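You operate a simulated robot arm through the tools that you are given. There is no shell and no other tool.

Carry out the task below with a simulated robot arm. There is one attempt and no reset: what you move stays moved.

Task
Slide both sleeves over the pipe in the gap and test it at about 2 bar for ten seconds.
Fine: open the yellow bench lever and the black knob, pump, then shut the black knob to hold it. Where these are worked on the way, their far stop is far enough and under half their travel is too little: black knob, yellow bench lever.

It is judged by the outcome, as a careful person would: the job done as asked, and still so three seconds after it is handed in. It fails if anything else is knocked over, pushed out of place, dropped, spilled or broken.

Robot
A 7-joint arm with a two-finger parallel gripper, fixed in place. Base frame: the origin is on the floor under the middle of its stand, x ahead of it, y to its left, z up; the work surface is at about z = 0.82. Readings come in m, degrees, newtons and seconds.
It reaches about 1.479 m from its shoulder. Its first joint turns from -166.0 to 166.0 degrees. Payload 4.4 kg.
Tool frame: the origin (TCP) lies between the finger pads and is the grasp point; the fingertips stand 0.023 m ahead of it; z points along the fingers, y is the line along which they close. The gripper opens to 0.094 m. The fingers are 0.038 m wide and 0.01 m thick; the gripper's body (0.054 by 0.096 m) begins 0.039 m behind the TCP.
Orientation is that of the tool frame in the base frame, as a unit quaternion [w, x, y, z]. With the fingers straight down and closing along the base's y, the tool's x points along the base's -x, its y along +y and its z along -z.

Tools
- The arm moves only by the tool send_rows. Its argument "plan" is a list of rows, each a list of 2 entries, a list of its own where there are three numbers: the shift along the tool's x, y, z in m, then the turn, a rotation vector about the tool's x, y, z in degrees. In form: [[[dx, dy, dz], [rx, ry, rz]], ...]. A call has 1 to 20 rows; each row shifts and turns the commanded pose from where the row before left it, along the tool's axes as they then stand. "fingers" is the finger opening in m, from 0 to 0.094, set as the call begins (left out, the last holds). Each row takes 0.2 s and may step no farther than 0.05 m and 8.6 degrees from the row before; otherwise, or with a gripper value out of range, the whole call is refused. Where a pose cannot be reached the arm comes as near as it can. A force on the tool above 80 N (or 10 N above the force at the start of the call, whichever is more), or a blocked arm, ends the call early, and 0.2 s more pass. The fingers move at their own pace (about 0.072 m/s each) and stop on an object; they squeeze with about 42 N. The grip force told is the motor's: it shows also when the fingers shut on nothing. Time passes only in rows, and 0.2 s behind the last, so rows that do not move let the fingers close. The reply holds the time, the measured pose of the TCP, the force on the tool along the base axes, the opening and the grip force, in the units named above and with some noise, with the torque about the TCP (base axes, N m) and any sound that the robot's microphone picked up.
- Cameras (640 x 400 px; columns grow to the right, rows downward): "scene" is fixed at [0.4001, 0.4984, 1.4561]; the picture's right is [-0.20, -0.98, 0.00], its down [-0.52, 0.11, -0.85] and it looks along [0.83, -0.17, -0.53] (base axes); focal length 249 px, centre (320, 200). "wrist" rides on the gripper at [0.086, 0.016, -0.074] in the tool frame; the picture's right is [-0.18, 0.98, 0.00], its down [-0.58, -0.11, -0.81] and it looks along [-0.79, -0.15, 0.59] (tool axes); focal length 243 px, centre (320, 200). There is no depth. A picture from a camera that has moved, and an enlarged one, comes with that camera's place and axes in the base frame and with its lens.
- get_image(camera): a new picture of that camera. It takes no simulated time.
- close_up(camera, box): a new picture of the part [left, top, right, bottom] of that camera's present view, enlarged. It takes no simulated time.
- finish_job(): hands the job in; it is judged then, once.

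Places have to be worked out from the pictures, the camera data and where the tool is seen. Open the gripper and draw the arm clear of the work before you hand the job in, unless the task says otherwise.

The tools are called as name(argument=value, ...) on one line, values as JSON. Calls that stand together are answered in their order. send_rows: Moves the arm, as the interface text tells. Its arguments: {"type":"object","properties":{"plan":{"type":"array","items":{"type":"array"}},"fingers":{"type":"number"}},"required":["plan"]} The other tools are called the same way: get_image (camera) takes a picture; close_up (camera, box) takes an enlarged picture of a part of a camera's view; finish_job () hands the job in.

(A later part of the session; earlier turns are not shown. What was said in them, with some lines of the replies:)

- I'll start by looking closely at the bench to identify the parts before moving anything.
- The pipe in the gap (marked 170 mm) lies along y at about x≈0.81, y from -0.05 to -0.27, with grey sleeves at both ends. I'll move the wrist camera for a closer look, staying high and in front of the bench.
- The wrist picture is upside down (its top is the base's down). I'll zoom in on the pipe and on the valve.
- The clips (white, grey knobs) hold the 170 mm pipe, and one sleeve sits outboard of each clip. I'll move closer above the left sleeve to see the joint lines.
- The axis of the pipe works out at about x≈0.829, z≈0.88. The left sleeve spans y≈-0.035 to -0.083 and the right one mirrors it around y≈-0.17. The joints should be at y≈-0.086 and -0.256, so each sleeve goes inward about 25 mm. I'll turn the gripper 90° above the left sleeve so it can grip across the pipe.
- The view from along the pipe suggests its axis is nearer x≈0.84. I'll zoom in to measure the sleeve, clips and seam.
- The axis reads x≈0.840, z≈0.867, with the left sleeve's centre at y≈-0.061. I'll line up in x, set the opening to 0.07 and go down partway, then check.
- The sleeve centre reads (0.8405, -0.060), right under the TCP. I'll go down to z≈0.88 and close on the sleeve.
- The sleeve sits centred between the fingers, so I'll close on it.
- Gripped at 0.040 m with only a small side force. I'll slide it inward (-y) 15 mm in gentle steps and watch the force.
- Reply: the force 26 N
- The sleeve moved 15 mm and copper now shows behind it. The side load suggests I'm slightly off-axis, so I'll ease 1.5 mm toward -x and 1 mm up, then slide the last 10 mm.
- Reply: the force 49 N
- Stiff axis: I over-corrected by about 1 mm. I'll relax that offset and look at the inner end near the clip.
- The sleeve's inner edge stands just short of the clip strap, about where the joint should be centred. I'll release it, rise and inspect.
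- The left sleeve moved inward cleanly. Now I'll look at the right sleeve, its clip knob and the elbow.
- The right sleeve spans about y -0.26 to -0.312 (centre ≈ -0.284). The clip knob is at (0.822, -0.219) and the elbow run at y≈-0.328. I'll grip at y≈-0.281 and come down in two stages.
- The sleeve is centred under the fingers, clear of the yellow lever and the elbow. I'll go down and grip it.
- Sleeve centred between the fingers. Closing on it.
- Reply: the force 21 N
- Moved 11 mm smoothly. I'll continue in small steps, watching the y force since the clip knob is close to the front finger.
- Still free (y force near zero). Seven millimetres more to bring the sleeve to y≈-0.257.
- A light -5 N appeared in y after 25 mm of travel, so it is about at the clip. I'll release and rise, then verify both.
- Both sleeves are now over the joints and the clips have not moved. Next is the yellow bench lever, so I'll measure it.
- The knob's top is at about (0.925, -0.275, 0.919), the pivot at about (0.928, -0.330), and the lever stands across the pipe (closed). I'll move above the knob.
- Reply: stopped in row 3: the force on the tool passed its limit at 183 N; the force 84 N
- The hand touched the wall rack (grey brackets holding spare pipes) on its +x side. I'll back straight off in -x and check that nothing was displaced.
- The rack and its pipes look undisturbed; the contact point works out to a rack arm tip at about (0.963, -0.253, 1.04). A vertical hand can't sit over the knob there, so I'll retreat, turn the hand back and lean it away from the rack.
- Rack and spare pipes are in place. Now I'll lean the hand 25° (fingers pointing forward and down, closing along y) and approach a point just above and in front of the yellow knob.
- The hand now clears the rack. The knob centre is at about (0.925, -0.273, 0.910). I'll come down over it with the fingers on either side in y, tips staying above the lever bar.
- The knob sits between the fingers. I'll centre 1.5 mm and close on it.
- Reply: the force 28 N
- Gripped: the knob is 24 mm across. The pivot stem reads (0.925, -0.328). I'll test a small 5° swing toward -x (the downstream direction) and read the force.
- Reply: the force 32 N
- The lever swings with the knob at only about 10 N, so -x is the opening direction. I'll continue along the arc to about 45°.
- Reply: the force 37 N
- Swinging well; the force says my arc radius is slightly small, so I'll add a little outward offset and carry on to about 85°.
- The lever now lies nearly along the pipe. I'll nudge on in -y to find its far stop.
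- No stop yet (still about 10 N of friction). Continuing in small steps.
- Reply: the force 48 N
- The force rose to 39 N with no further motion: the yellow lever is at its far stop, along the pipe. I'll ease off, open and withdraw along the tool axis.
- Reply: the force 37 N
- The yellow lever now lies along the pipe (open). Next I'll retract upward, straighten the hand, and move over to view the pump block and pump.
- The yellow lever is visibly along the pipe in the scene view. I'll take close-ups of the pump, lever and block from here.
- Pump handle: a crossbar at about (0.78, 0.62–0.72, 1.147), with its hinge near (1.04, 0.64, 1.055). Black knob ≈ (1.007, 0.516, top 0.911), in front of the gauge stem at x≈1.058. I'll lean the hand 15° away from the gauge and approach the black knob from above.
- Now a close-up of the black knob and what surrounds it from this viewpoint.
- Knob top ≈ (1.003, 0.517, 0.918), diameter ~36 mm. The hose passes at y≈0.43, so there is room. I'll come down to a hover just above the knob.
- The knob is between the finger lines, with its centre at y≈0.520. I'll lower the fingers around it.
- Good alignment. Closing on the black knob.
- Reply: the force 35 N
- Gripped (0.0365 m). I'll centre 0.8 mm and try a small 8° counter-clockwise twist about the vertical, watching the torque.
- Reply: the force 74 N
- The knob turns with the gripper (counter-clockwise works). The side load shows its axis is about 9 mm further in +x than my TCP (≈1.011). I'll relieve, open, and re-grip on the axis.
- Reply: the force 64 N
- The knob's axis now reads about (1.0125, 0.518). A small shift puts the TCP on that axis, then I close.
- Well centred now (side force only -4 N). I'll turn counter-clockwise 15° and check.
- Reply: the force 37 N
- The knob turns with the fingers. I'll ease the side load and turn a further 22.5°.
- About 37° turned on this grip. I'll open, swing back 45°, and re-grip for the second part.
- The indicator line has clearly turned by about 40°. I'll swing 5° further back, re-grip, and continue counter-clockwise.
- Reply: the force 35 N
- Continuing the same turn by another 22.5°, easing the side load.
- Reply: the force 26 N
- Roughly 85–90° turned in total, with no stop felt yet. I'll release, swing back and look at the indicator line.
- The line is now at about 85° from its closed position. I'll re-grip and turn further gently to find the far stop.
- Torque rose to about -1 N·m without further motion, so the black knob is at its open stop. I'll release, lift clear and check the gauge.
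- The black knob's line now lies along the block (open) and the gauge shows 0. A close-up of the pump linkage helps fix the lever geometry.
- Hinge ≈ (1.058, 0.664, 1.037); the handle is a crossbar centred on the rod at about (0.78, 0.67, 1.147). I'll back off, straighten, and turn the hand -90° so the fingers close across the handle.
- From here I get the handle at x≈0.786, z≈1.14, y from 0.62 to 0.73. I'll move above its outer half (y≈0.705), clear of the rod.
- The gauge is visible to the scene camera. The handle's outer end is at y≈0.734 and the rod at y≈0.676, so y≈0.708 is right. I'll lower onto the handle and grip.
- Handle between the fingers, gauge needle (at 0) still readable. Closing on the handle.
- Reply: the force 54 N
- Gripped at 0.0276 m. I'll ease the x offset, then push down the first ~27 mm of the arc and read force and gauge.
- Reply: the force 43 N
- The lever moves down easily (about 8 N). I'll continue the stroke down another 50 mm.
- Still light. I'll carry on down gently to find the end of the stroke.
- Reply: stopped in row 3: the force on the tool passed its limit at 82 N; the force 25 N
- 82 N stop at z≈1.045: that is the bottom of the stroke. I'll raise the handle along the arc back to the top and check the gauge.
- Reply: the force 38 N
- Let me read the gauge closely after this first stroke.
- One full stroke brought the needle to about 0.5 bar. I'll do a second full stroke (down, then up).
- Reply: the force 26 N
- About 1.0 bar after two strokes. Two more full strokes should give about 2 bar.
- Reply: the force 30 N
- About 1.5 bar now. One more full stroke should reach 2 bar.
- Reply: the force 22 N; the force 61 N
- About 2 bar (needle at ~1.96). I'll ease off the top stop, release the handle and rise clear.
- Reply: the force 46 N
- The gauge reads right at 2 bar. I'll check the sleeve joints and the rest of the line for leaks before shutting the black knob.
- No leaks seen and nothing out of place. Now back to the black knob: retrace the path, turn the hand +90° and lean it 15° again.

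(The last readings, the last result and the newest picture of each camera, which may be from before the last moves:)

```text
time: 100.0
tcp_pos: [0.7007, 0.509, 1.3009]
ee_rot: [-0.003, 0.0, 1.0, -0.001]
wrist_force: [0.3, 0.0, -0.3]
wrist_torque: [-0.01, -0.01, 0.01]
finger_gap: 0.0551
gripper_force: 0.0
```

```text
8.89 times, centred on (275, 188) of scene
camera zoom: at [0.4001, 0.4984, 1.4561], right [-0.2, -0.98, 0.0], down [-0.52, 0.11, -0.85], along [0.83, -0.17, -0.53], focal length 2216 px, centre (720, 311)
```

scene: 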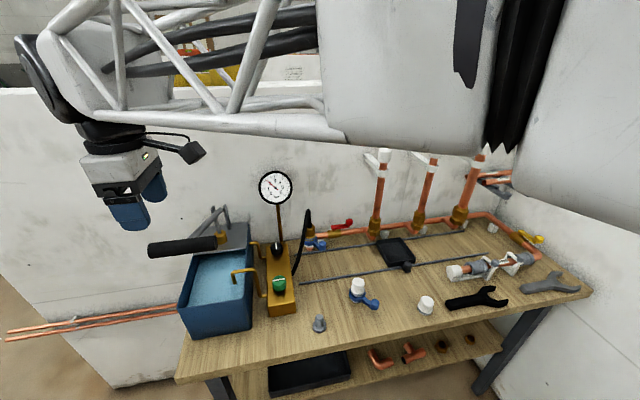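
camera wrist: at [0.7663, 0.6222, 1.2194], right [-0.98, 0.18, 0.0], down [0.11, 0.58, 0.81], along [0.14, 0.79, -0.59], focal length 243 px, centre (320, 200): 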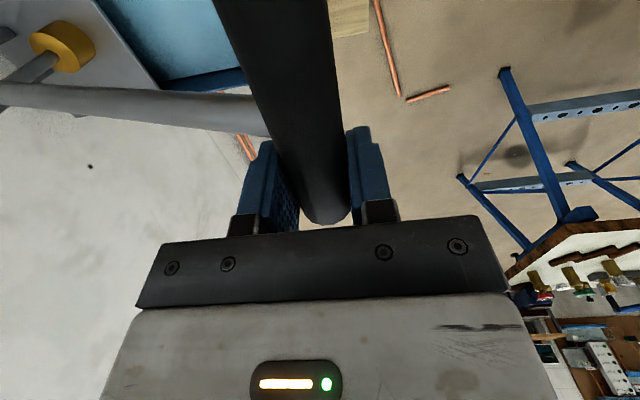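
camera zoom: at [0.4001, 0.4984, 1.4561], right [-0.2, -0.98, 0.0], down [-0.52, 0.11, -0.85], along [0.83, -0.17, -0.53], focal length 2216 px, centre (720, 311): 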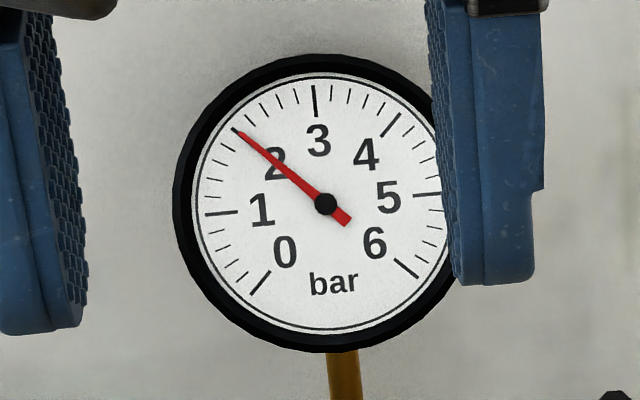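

Pressure is steady at 2 bar. I'll lean the hand 15° and return above the black knob.

send_rows(plan=[[[0, 0, 0], [0, -7.65, 0]], [[0, 0, 0], [0, -7.65, 0]], [[-0.0211, 0.0009, 0.0385], [0, 0, 0]], [[-0.0211, 0.0009, 0.0385], [0, 0, 0]], [[-0.0211, 0.0009, 0.0385], [0, 0, 0]], [[-0.0211, 0.0009, 0.0385], [0, 0, 0]], [[-0.0211, 0.0009, 0.0385], [0, 0, 0]], [[-0.0211, 0.0009, 0.0385], [0, 0, 0]], [[-0.0211, 0.0009, 0.0385], [0, 0, 0]], [[-0.0211, 0.0009, 0.0385], [0, 0, 0]], [[-0.014, 0.0005, 0.0326], [0, 0, 0]], [[-0.014, 0.0005, 0.0326], [0, 0, 0]], [[-0.014, 0.0005, 0.0326], [0, 0, 0]], [[0, 0, 0], [0, 0, 0]]], fingers=0.05)

get_image(camera="wrist")

```text
time: 103.0
tcp_pos: [1.0081, 0.5189, 0.964]
ee_rot: [0.13, -0.001, 0.992, 0.001]
wrist_force: [-0.3, -0.4, 0.1]
wrist_torque: [0.01, 0.01, -0.01]
finger_gap: 0.0501
gripper_force: 0.1
```

```text
taken
camera wrist: at [0.906, 0.5361, 1.0139], right [0.17, 0.98, 0.05], down [0.35, -0.11, 0.93], along [0.92, -0.15, -0.37], focal length 243 px, centre (320, 200)
```

wrist: 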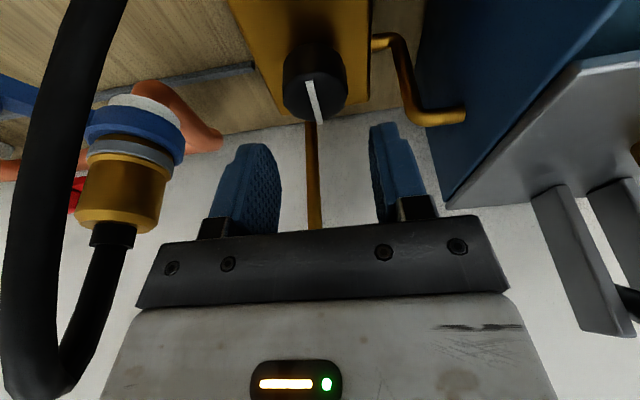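

Aligned as before. I'll shift 4.6 mm in +x onto the axis, then rotate 37.5° counter-clockwise at this height so I can turn the knob clockwise.

send_rows(plan=[[[-0.0044, -0.0009, 0.0012], [0, 0, 0]], [[0, 0, 0], [-1.94, 0, -7.24]], [[0, 0, 0], [-1.94, 0, -7.24]], [[0, 0, 0], [-1.94, 0, -7.24]], [[0, 0, 0], [-1.94, 0, -7.24]], [[0, 0, 0], [-1.94, 0, -7.24]], [[0, 0, 0], [0, 0, 0]]])

get_image(camera="wrist")

close_up(camera="scene", box=[230, 170, 340, 270])

```text
time: 104.6
tcp_pos: [1.0139, 0.519, 0.9656]
ee_rot: [0.124, -0.321, 0.938, 0.042]
wrist_force: [-0.4, 0.8, -0.9]
wrist_torque: [0.01, 0.0, 0.03]
finger_gap: 0.0499
gripper_force: 0.1
```

```text
taken
camera wrist: at [0.922, 0.4696, 1.0151], right [-0.46, 0.89, 0.05], down [0.35, 0.13, 0.93], along [0.82, 0.45, -0.37], focal length 243 px, centre (320, 200)
```

wrist: 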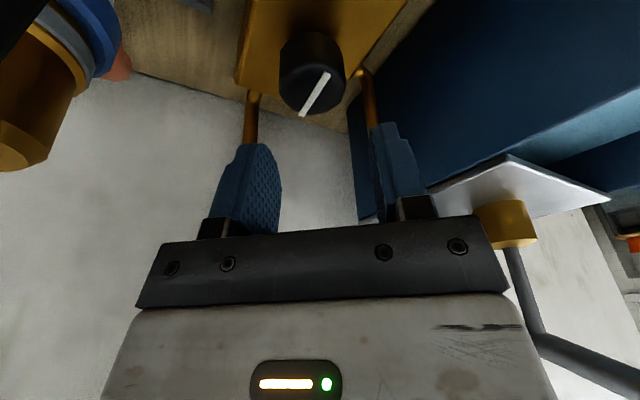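

```text
4.00 times, centred on (285, 220) of scene
camera zoom: at [0.4001, 0.4984, 1.4561], right [-0.2, -0.98, 0.0], down [-0.52, 0.11, -0.85], along [0.83, -0.17, -0.53], focal length 997 px, centre (460, 120)
```

zoom: 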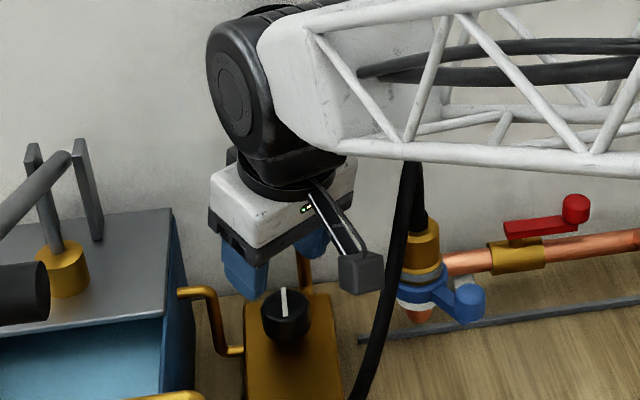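

Knob is centred under the fingers and the gauge stem clears the left finger. Lowering onto the knob.

send_rows(plan=[[[0.0053, 0, 0.0198], [0, 0, 0]], [[0.0053, 0, 0.0198], [0, 0, 0]], [[0, 0, 0], [0, 0, 0]]], fingers=0.05)

close_up(camera="wrist", box=[200, 60, 440, 235])

```text
time: 105.4
tcp_pos: [1.0138, 0.519, 0.9226]
ee_rot: [0.123, -0.32, 0.938, 0.042]
wrist_force: [1.1, 0.0, 0.2]
wrist_torque: [0.03, 0.03, -0.01]
finger_gap: 0.05
gripper_force: 0.1
```

```text
2.29 times, centred on (320, 148) of wrist
camera zoom: at [0.9227, 0.4694, 0.9742], right [-0.46, 0.89, 0.05], down [0.35, 0.13, 0.93], along [0.82, 0.44, -0.37], focal length 555 px, centre (320, 320)
```

zoom: 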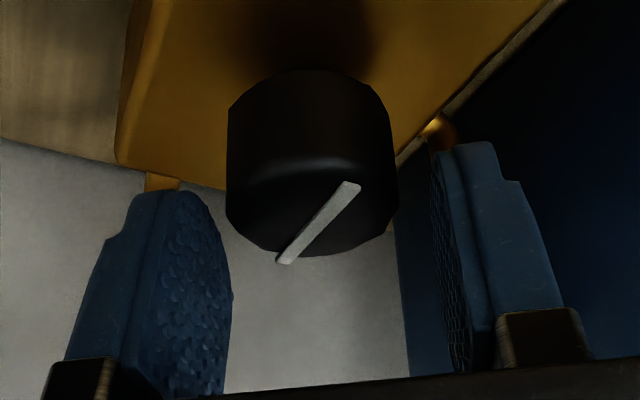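

Aligned. I'll close on the knob and start turning clockwise.

send_rows(plan=[[[0, 0, 0], [0, 0, 0]], [[0, 0, 0], [0, 0, 0]], [[0, 0, 0], [0, 0, 0]], [[0, 0, 0], [0, 0, 0]]], fingers=0.02)

send_rows(plan=[[[0, 0, 0], [1.94, 0, 7.24]], [[0, 0, 0], [1.94, 0, 7.24]], [[0, 0, 0], [0, 0, 0]]])

close_up(camera="wrist", box=[200, 60, 440, 235])

```text
time: 106.4
tcp_pos: [1.014, 0.5185, 0.9239]
ee_rot: [0.124, -0.321, 0.938, 0.042]
wrist_force: [13.1, -14.0, -1.0]
wrist_torque: [-0.36, -0.33, -0.02]
finger_gap: 0.0365
gripper_force: 45.3
```

```text
time: 107.2
tcp_pos: [1.015, 0.5188, 0.9249]
ee_rot: [0.127, -0.194, 0.972, 0.026]
wrist_force: [22.2, -17.5, -4.5]
wrist_torque: [-0.47, -0.75, 0.0]
finger_gap: 0.0367
gripper_force: 44.6
```

```text
2.29 times, centred on (320, 148) of wrist
camera zoom: at [0.9132, 0.4942, 0.9742], right [-0.21, 0.98, 0.05], down [0.37, 0.04, 0.93], along [0.91, 0.22, -0.37], focal length 555 px, centre (320, 320)
```

zoom: 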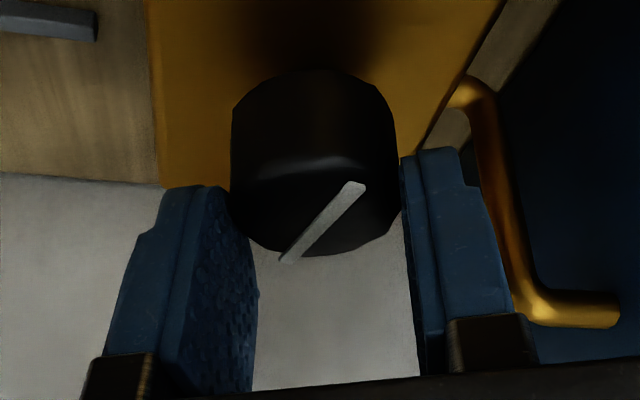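

The knob follows. Continuing clockwise to about +5°.

send_rows(plan=[[[-0.0003, -0.0006, 0.0001], [0, 0, 0]], [[0, 0, 0], [1.94, 0, 7.24]], [[0, 0, 0], [1.94, 0, 7.24]], [[0, 0, 0], [1.94, 0, 7.24]], [[0, 0, 0], [1.29, 0, 4.83]], [[0, 0, 0], [0, 0, 0]]])

close_up(camera="wrist", box=[200, 60, 440, 235])

```text
time: 108.6
tcp_pos: [1.0144, 0.5195, 0.9233]
ee_rot: [0.13, 0.041, 0.991, -0.005]
wrist_force: [9.4, -8.7, 6.9]
wrist_torque: [-0.34, -0.49, 0.0]
finger_gap: 0.0364
gripper_force: 45.2
```

```text
2.29 times, centred on (320, 148) of wrist
camera zoom: at [0.9131, 0.5439, 0.9742], right [0.26, 0.96, 0.05], down [0.34, -0.14, 0.93], along [0.9, -0.23, -0.37], focal length 555 px, centre (320, 320)
```

zoom: 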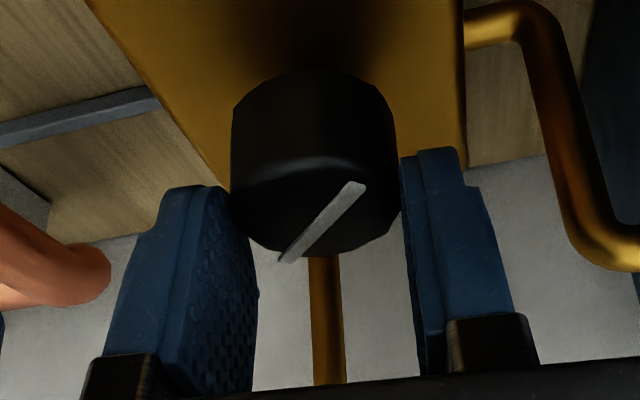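

Turned about 42° on this grip. I'll open, swing back, re-grip and turn the rest.

send_rows(plan=[[[0, 0, 0], [0, 0, 0]], [[0, 0, 0], [0, 0, 0]], [[0, 0, 0], [-1.94, 0, -7.24]], [[0, 0, 0], [-1.94, 0, -7.24]], [[0, 0, 0], [-1.94, 0, -7.24]], [[0, 0, 0], [-1.94, 0, -7.24]], [[0, 0, 0], [-1.94, 0, -7.24]], [[0, 0, 0], [-1.29, 0, -4.83]], [[0, 0, 0], [0, 0, 0]]], fingers=0.05)

send_rows(plan=[[[0, 0, 0], [0, 0, 0]], [[0, 0, 0], [0, 0, 0]], [[0, 0, 0], [0, 0, 0]], [[0, 0, 0], [1.94, 0, 7.24]], [[0, 0, 0], [1.94, 0, 7.24]], [[0, 0, 0], [0, 0, 0]]], fingers=0.02)

close_up(camera="wrist", box=[200, 60, 440, 235])

```text
time: 110.6
tcp_pos: [1.0142, 0.5184, 0.9228]
ee_rot: [0.123, -0.321, 0.938, 0.043]
wrist_force: [-0.4, 0.7, -0.2]
wrist_torque: [-0.01, 0.02, 0.0]
finger_gap: 0.05
gripper_force: 0.1
```

```text
time: 112.0
tcp_pos: [1.0123, 0.5177, 0.923]
ee_rot: [0.128, -0.195, 0.972, 0.026]
wrist_force: [-18.3, -14.9, 5.6]
wrist_torque: [-0.59, 0.59, -0.02]
finger_gap: 0.0365
gripper_force: 45.0
```

```text
2.29 times, centred on (320, 148) of wrist
camera zoom: at [0.913, 0.4941, 0.974], right [-0.21, 0.98, 0.05], down [0.37, 0.04, 0.93], along [0.9, 0.22, -0.37], focal length 555 px, centre (320, 320)
```

zoom: 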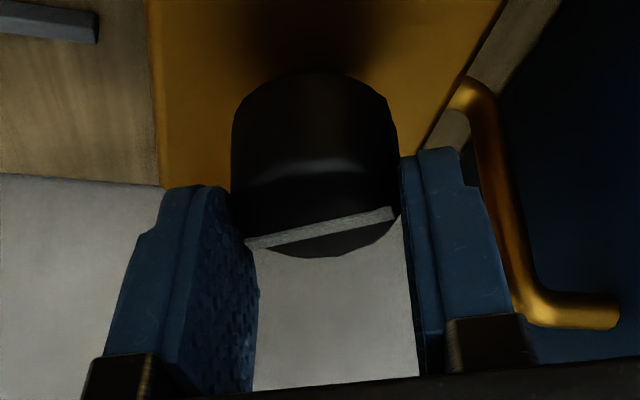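

Following well. Continuing clockwise toward the closed stop.

send_rows(plan=[[[0.0005, -0.0002, -0.0001], [0, 0, 0]], [[0, 0, 0], [1.94, 0, 7.24]], [[0, 0, 0], [1.94, 0, 7.24]], [[0, 0, 0], [0, 0, 0]]])

send_rows(plan=[[[0, 0, 0], [1.04, 0, 3.86]], [[0, 0, 0], [0, 0, 0]]])

send_rows(plan=[[[0, 0, 0], [1.04, 0, 3.86]], [[0, 0, 0], [0, 0, 0]]])

close_up(camera="wrist", box=[200, 60, 440, 235])

```text
time: 113.0
tcp_pos: [1.0137, 0.5183, 0.9225]
ee_rot: [0.131, -0.066, 0.989, 0.009]
wrist_force: [15.0, 13.0, -0.6]
wrist_torque: [0.56, -1.2, 0.03]
finger_gap: 0.0365
gripper_force: 45.1
```

```text
time: 113.6
tcp_pos: [1.0139, 0.5179, 0.9241]
ee_rot: [0.13, -0.032, 0.991, 0.004]
wrist_force: [25.2, 16.5, 0.9]
wrist_torque: [0.68, -0.63, 0.01]
finger_gap: 0.0364
gripper_force: 45.4
```

```text
time: 114.2
tcp_pos: [1.0135, 0.5177, 0.9223]
ee_rot: [0.131, 0.002, 0.991, 0.0]
wrist_force: [29.8, 22.5, 1.6]
wrist_torque: [0.62, -0.69, 0.0]
finger_gap: 0.0364
gripper_force: 44.8
```

```text
2.29 times, centred on (320, 148) of wrist
camera zoom: at [0.9112, 0.5357, 0.9739], right [0.18, 0.98, 0.05], down [0.35, -0.11, 0.93], along [0.92, -0.15, -0.37], focal length 555 px, centre (320, 320)
```

zoom: 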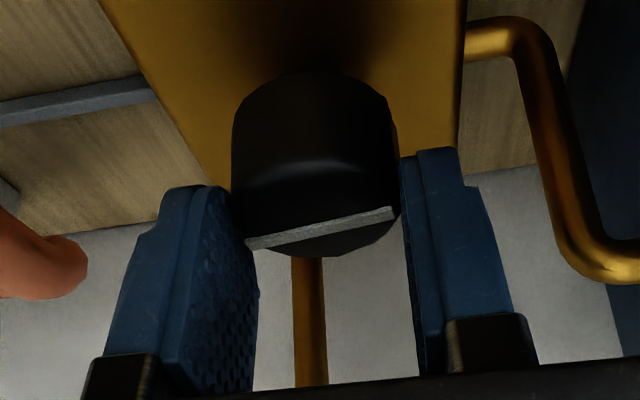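

A few degrees remain to the original closed line. I'll ease the side load and turn further until the torque rises at the stop.

send_rows(plan=[[[-0.0006, 0.0005, 0.0002], [0, 0, 0]], [[0, 0, 0], [1.04, 0, 3.86]], [[0, 0, 0], [0, 0, 0]]])

send_rows(plan=[[[0, 0, 0], [1.04, 0, 3.86]], [[0, 0, 0], [0, 0, 0]]])

send_rows(plan=[[[0, 0, 0], [0.78, 0, 2.9]], [[0, 0, 0], [0, 0, 0]]])

close_up(camera="wrist", box=[200, 60, 440, 235])

```text
time: 115.0
tcp_pos: [1.0135, 0.5192, 0.9234]
ee_rot: [0.13, 0.037, 0.991, -0.006]
wrist_force: [-10.5, 4.1, 13.0]
wrist_torque: [-0.12, 0.81, 0.0]
finger_gap: 0.0361
gripper_force: 44.9
```

```text
time: 115.6
tcp_pos: [1.0138, 0.5182, 0.9234]
ee_rot: [0.13, 0.072, 0.989, -0.01]
wrist_force: [-21.0, 4.7, 18.9]
wrist_torque: [0.4, 1.47, 0.0]
finger_gap: 0.0362
gripper_force: 45.4
```

```text
time: 116.2
tcp_pos: [1.0143, 0.5182, 0.922]
ee_rot: [0.131, 0.098, 0.986, -0.012]
wrist_force: [-21.0, 7.9, 19.4]
wrist_torque: [-0.09, 0.02, 0.6]
finger_gap: 0.0363
gripper_force: 45.0
```

```text
2.29 times, centred on (320, 148) of wrist
camera zoom: at [0.9166, 0.5551, 0.9738], right [0.37, 0.93, 0.05], down [0.32, -0.18, 0.93], along [0.87, -0.33, -0.37], focal length 555 px, centre (320, 320)
```

zoom: 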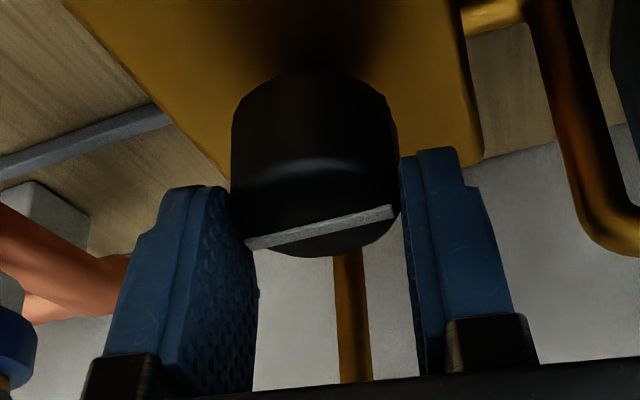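

Torque about z is rising (0.6 N·m): the closed stop. One more small nudge to seat it.

send_rows(plan=[[[0, 0, 0], [0.78, 0, 2.9]], [[0, 0, 0], [0, 0, 0]]])

close_up(camera="scene", box=[230, 165, 340, 290])

```text
time: 116.8
tcp_pos: [1.0148, 0.5178, 0.9225]
ee_rot: [0.13, 0.123, 0.984, -0.017]
wrist_force: [5.1, 15.0, 12.4]
wrist_torque: [0.49, -0.08, 0.88]
finger_gap: 0.0366
gripper_force: 44.8
```

```text
3.20 times, centred on (285, 228) of scene
camera zoom: at [0.4001, 0.4984, 1.4561], right [-0.2, -0.98, 0.0], down [-0.52, 0.11, -0.85], along [0.83, -0.17, -0.53], focal length 798 px, centre (432, 112)
```

zoom: 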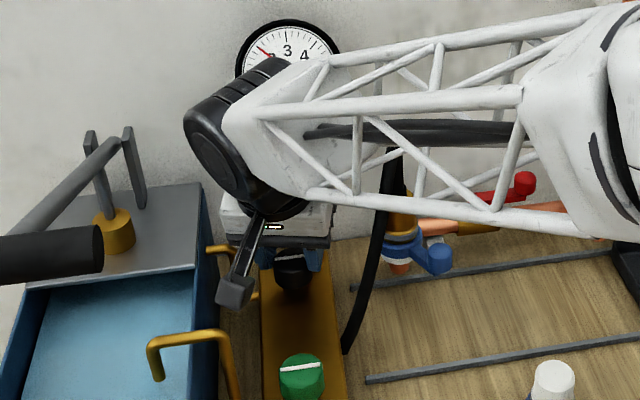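

The knob is against its closed stop (0.9 N·m) and the gauge still shows 2. I'll release, lift straight up, and back away with the arm clear of the gauge line of sight.

send_rows(plan=[[[0, 0, 0], [0, 0, 0]], [[0, 0, 0], [0, 0, 0]], [[-0.0078, 0, -0.029], [0, 0, 0]], [[-0.0078, 0, -0.029], [0, 0, 0]], [[0, 0, -0.04], [0, 0, 0]], [[0, 0, 0], [-1.82, 0, -6.8]], [[0, 0, 0], [-1.82, 0, -6.8]], [[0.03, 0, -0.035], [0, 0, 0]], [[0.03, 0, -0.035], [0, 0, 0]], [[0.03, 0, -0.035], [0, 0, 0]], [[0.03, 0, -0.035], [0, 0, 0]], [[0.03, 0, -0.035], [0, 0, 0]], [[0, 0, 0], [0, 0, 0]]], fingers=0.055)

get_image(camera="wrist")

close_up(camera="scene", box=[230, 160, 340, 290])

```text
time: 119.6
tcp_pos: [0.8148, 0.5222, 1.1547]
ee_rot: [0.13, 0.002, 0.991, -0.002]
wrist_force: [-0.1, 0.1, 0.2]
wrist_torque: [0.02, -0.02, -0.01]
finger_gap: 0.0548
gripper_force: 0.0
```

```text
taken
camera wrist: at [0.7128, 0.5406, 1.2043], right [0.18, 0.98, 0.05], down [0.35, -0.11, 0.93], along [0.92, -0.15, -0.37], focal length 243 px, centre (320, 200)
```

wrist: 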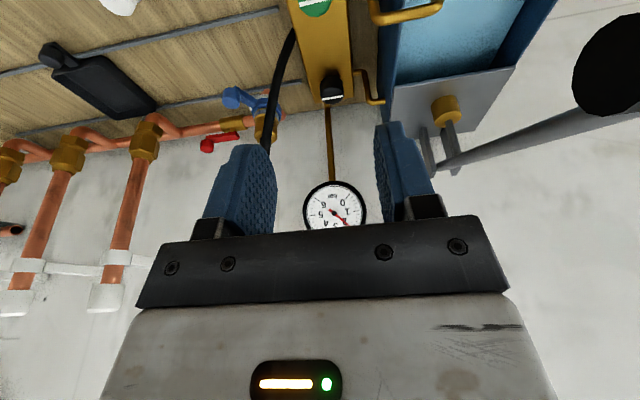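

```text
3.08 times, centred on (285, 225) of scene
camera zoom: at [0.4001, 0.4984, 1.4561], right [-0.2, -0.98, 0.0], down [-0.52, 0.11, -0.85], along [0.83, -0.17, -0.53], focal length 767 px, centre (428, 123)
```

zoom: 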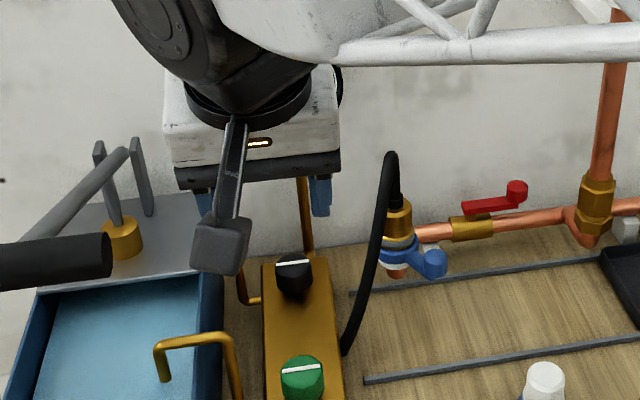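

The black knob's line is back across the block (closed). I'll move the arm clear to a parked position and let the hold time run.

send_rows(plan=[[[0.019, 0, -0.0353], [0, 0, 0]], [[0.019, 0, -0.0353], [0, 0, 0]], [[0.019, 0, -0.0353], [0, 0, 0]], [[0.019, 0, -0.0353], [0, 0, 0]], [[0.019, 0, -0.0353], [0, 0, 0]], [[0.019, 0, -0.0353], [0, 0, 0]], [[0, 0, 0], [0, 7.5, 0]], [[0, 0, 0], [0, 7.5, 0]], [[0, -0.043, 0], [0, 0, 0]], [[0, -0.043, 0], [0, 0, 0]], [[0, -0.043, 0], [0, 0, 0]], [[0, -0.043, 0], [0, 0, 0]], [[0, -0.043, 0], [0, 0, 0]], [[0, -0.043, 0], [0, 0, 0]], [[0, -0.043, 0], [0, 0, 0]], [[0, -0.043, 0], [0, 0, 0]], [[0, 0, 0], [0, 0, 0]]], fingers=0.09)

get_image(camera="scene")

close_up(camera="scene", box=[250, 165, 300, 210])

```text
time: 123.2
tcp_pos: [0.6475, 0.1773, 1.3263]
ee_rot: [0.0, 0.002, 1.0, 0.0]
wrist_force: [0.2, 0.1, -0.2]
wrist_torque: [0.01, 0.02, -0.01]
finger_gap: 0.0903
gripper_force: 0.0
```

```text
taken
```

scene: 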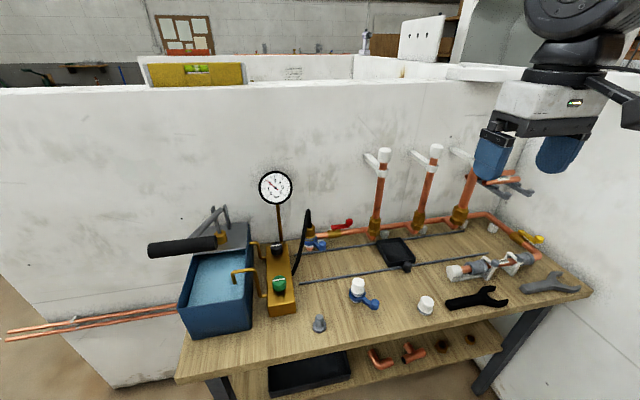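

```text
8.89 times, centred on (275, 188) of scene
camera zoom: at [0.4001, 0.4984, 1.4561], right [-0.2, -0.98, 0.0], down [-0.52, 0.11, -0.85], along [0.83, -0.17, -0.53], focal length 2216 px, centre (720, 311)
```

zoom: 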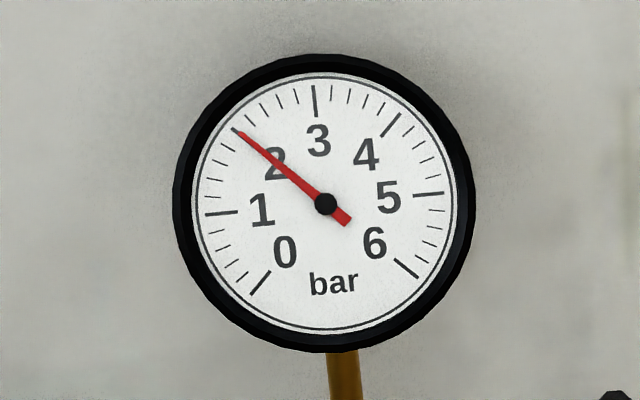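

The gauge reads 2.0 bar with the black knob shut. I'll wait out more than ten seconds with the arm still.

send_rows(plan=[[[0, 0, 0], [0, 0, 0]], [[0, 0, 0], [0, 0, 0]], [[0, 0, 0], [0, 0, 0]], [[0, 0, 0], [0, 0, 0]], [[0, 0, 0], [0, 0, 0]], [[0, 0, 0], [0, 0, 0]], [[0, 0, 0], [0, 0, 0]], [[0, 0, 0], [0, 0, 0]], [[0, 0, 0], [0, 0, 0]], [[0, 0, 0], [0, 0, 0]], [[0, 0, 0], [0, 0, 0]], [[0, 0, 0], [0, 0, 0]], [[0, 0, 0], [0, 0, 0]], [[0, 0, 0], [0, 0, 0]], [[0, 0, 0], [0, 0, 0]], [[0, 0, 0], [0, 0, 0]], [[0, 0, 0], [0, 0, 0]], [[0, 0, 0], [0, 0, 0]], [[0, 0, 0], [0, 0, 0]], [[0, 0, 0], [0, 0, 0]]])

send_rows(plan=[[[0, 0, 0], [0, 0, 0]], [[0, 0, 0], [0, 0, 0]], [[0, 0, 0], [0, 0, 0]], [[0, 0, 0], [0, 0, 0]], [[0, 0, 0], [0, 0, 0]], [[0, 0, 0], [0, 0, 0]], [[0, 0, 0], [0, 0, 0]], [[0, 0, 0], [0, 0, 0]], [[0, 0, 0], [0, 0, 0]], [[0, 0, 0], [0, 0, 0]], [[0, 0, 0], [0, 0, 0]], [[0, 0, 0], [0, 0, 0]], [[0, 0, 0], [0, 0, 0]], [[0, 0, 0], [0, 0, 0]], [[0, 0, 0], [0, 0, 0]], [[0, 0, 0], [0, 0, 0]], [[0, 0, 0], [0, 0, 0]], [[0, 0, 0], [0, 0, 0]], [[0, 0, 0], [0, 0, 0]], [[0, 0, 0], [0, 0, 0]]])

send_rows(plan=[[[0, 0, 0], [0, 0, 0]], [[0, 0, 0], [0, 0, 0]], [[0, 0, 0], [0, 0, 0]], [[0, 0, 0], [0, 0, 0]], [[0, 0, 0], [0, 0, 0]], [[0, 0, 0], [0, 0, 0]], [[0, 0, 0], [0, 0, 0]], [[0, 0, 0], [0, 0, 0]], [[0, 0, 0], [0, 0, 0]], [[0, 0, 0], [0, 0, 0]], [[0, 0, 0], [0, 0, 0]], [[0, 0, 0], [0, 0, 0]], [[0, 0, 0], [0, 0, 0]], [[0, 0, 0], [0, 0, 0]], [[0, 0, 0], [0, 0, 0]], [[0, 0, 0], [0, 0, 0]], [[0, 0, 0], [0, 0, 0]], [[0, 0, 0], [0, 0, 0]], [[0, 0, 0], [0, 0, 0]], [[0, 0, 0], [0, 0, 0]]])

close_up(camera="scene", box=[250, 165, 300, 210])

close_up(camera="scene", box=[430, 210, 570, 300])

close_up(camera="scene", box=[230, 210, 350, 310])

```text
time: 127.4
tcp_pos: [0.6479, 0.1778, 1.3282]
ee_rot: [0.0, 0.002, 1.0, -0.001]
wrist_force: [-0.3, -0.7, -0.1]
wrist_torque: [0.02, 0.0, -0.04]
finger_gap: 0.0902
gripper_force: 0.2
```

```text
time: 131.6
tcp_pos: [0.6475, 0.1779, 1.3281]
ee_rot: [0.0, 0.003, 1.0, -0.002]
wrist_force: [-0.1, 0.0, 0.0]
wrist_torque: [-0.01, 0.03, 0.0]
finger_gap: 0.0901
gripper_force: 0.1
```

```text
time: 135.8
tcp_pos: [0.6486, 0.1771, 1.3272]
ee_rot: [0.001, 0.002, 1.0, -0.001]
wrist_force: [0.1, -0.4, -0.2]
wrist_torque: [0.02, 0.01, -0.02]
finger_gap: 0.09
gripper_force: 0.1
```

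```text
8.89 times, centred on (275, 188) of scene
camera zoom: at [0.4001, 0.4984, 1.4561], right [-0.2, -0.98, 0.0], down [-0.52, 0.11, -0.85], along [0.83, -0.17, -0.53], focal length 2216 px, centre (720, 311)
```

zoom: 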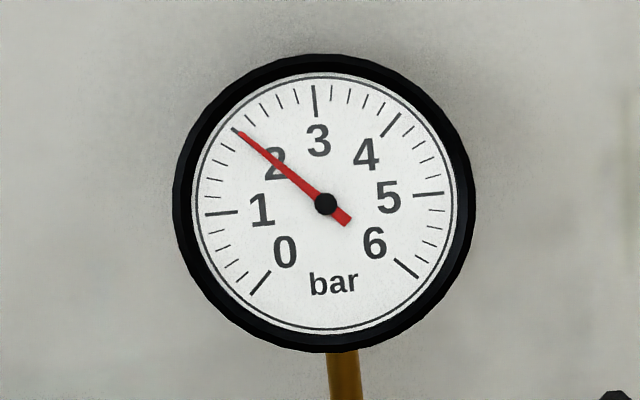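

```text
4.44 times, centred on (500, 255) of scene
camera zoom: at [0.4001, 0.4984, 1.4561], right [-0.2, -0.98, 0.0], down [-0.52, 0.11, -0.85], along [0.83, -0.17, -0.53], focal length 1108 px, centre (-480, -44)
```

zoom: 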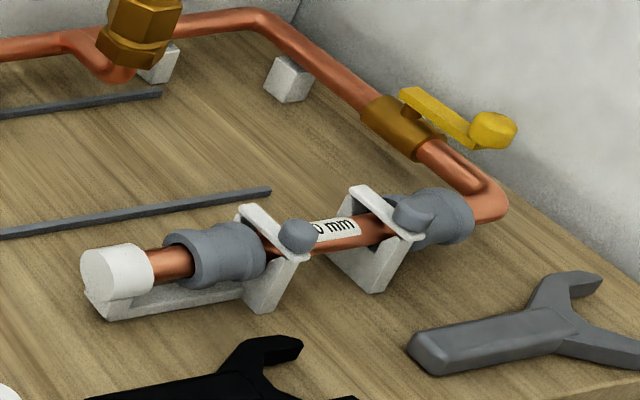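

```text
4.00 times, centred on (290, 260) of scene
camera zoom: at [0.4001, 0.4984, 1.4561], right [-0.2, -0.98, 0.0], down [-0.52, 0.11, -0.85], along [0.83, -0.17, -0.53], focal length 997 px, centre (440, -40)
```

zoom: 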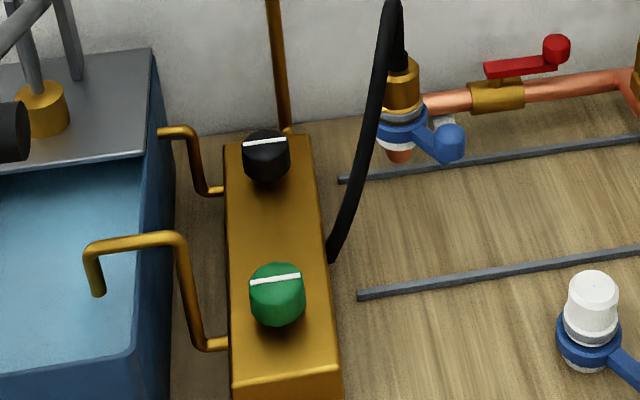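

The pressure held at 2.0 bar from 116.8 s to 135.8 s with no leak. Before handing in I'll lift the arm a bit further and recheck the wall rack I brushed earlier.

send_rows(plan=[[[0.02, 0.03, -0.03], [0, 0, 0]], [[0.02, 0.03, -0.03], [0, 0, 0]], [[0.02, 0.03, -0.03], [0, 0, 0]], [[0, 0, 0], [0, 0, 0]]])

get_image(camera="scene")

close_up(camera="scene", box=[440, 130, 580, 220])

get_image(camera="wrist")

```text
time: 136.8
tcp_pos: [0.587, 0.2706, 1.4186]
ee_rot: [0.001, 0.002, 1.0, 0.0]
wrist_force: [-0.8, 0.1, 0.6]
wrist_torque: [-0.01, 0.02, 0.0]
finger_gap: 0.0902
gripper_force: 0.1
```

```text
taken
```

scene: 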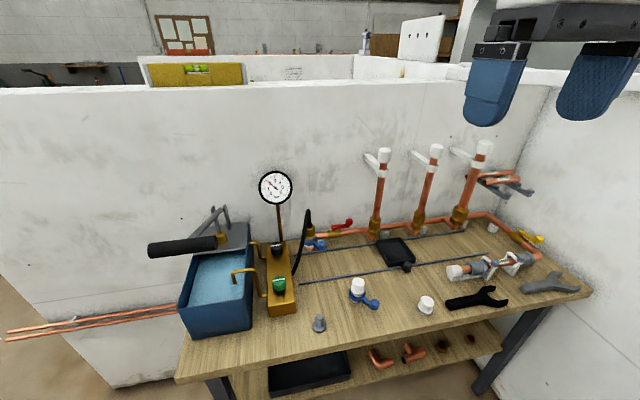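

```text
4.44 times, centred on (510, 175) of scene
camera zoom: at [0.4001, 0.4984, 1.4561], right [-0.2, -0.98, 0.0], down [-0.52, 0.11, -0.85], along [0.83, -0.17, -0.53], focal length 1108 px, centre (-524, 311)
```

zoom: 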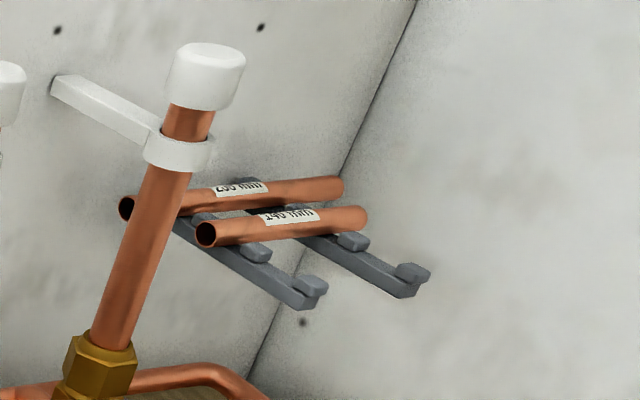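

```text
taken
camera wrist: at [0.5001, 0.288, 1.4948], right [0.19, 0.98, 0.0], down [0.58, -0.11, 0.81], along [0.79, -0.15, -0.59], focal length 243 px, centre (320, 200)
```

wrist: 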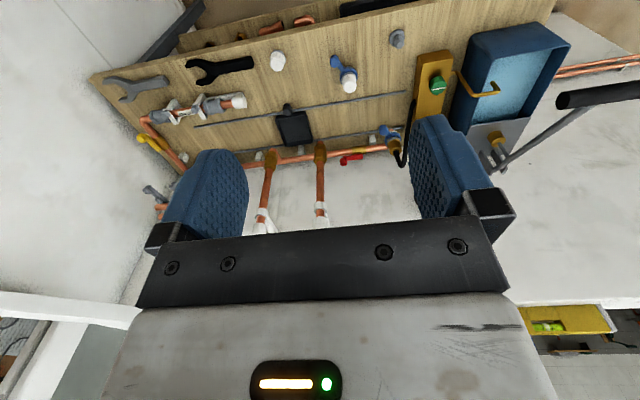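

Everything checks out:
- **Sleeves:** both are over the joints.
- **Valves:** the yellow lever is open and the black knob is shut.
- **Pressure:** the gauge is steady at 2 bar after well over ten seconds.
- **Surroundings:** the rack and loose parts are in place, the gripper is open and the arm is clear.

I'm handing the job in.

finish_job()

```text
The job is handed in.
```

The job is done and handed in. Both sleeves are over the joints of the pipe in the gap, and the test held at 2 bar for about 19 seconds with no drop on the gauge and no leaks seen.

- **Sleeves:** I slid each one about 25 mm inward. The right one is up against its clip and the left one stops just short of its clip.
- **Valves:** I opened the yellow bench lever and the black knob to their far stops. After pumping I shut the black knob to its stop.
- **Pressure:** four full pump strokes brought it to 2 bar. It still read 2 bar when I handed in, so the line is still under pressure.

While moving towards the yellow lever, I knocked the hand against the tip of a wall rack arm, at 183 N, and backed off. The rack and its spare pipes looked unmoved both straight afterwards and at the end.
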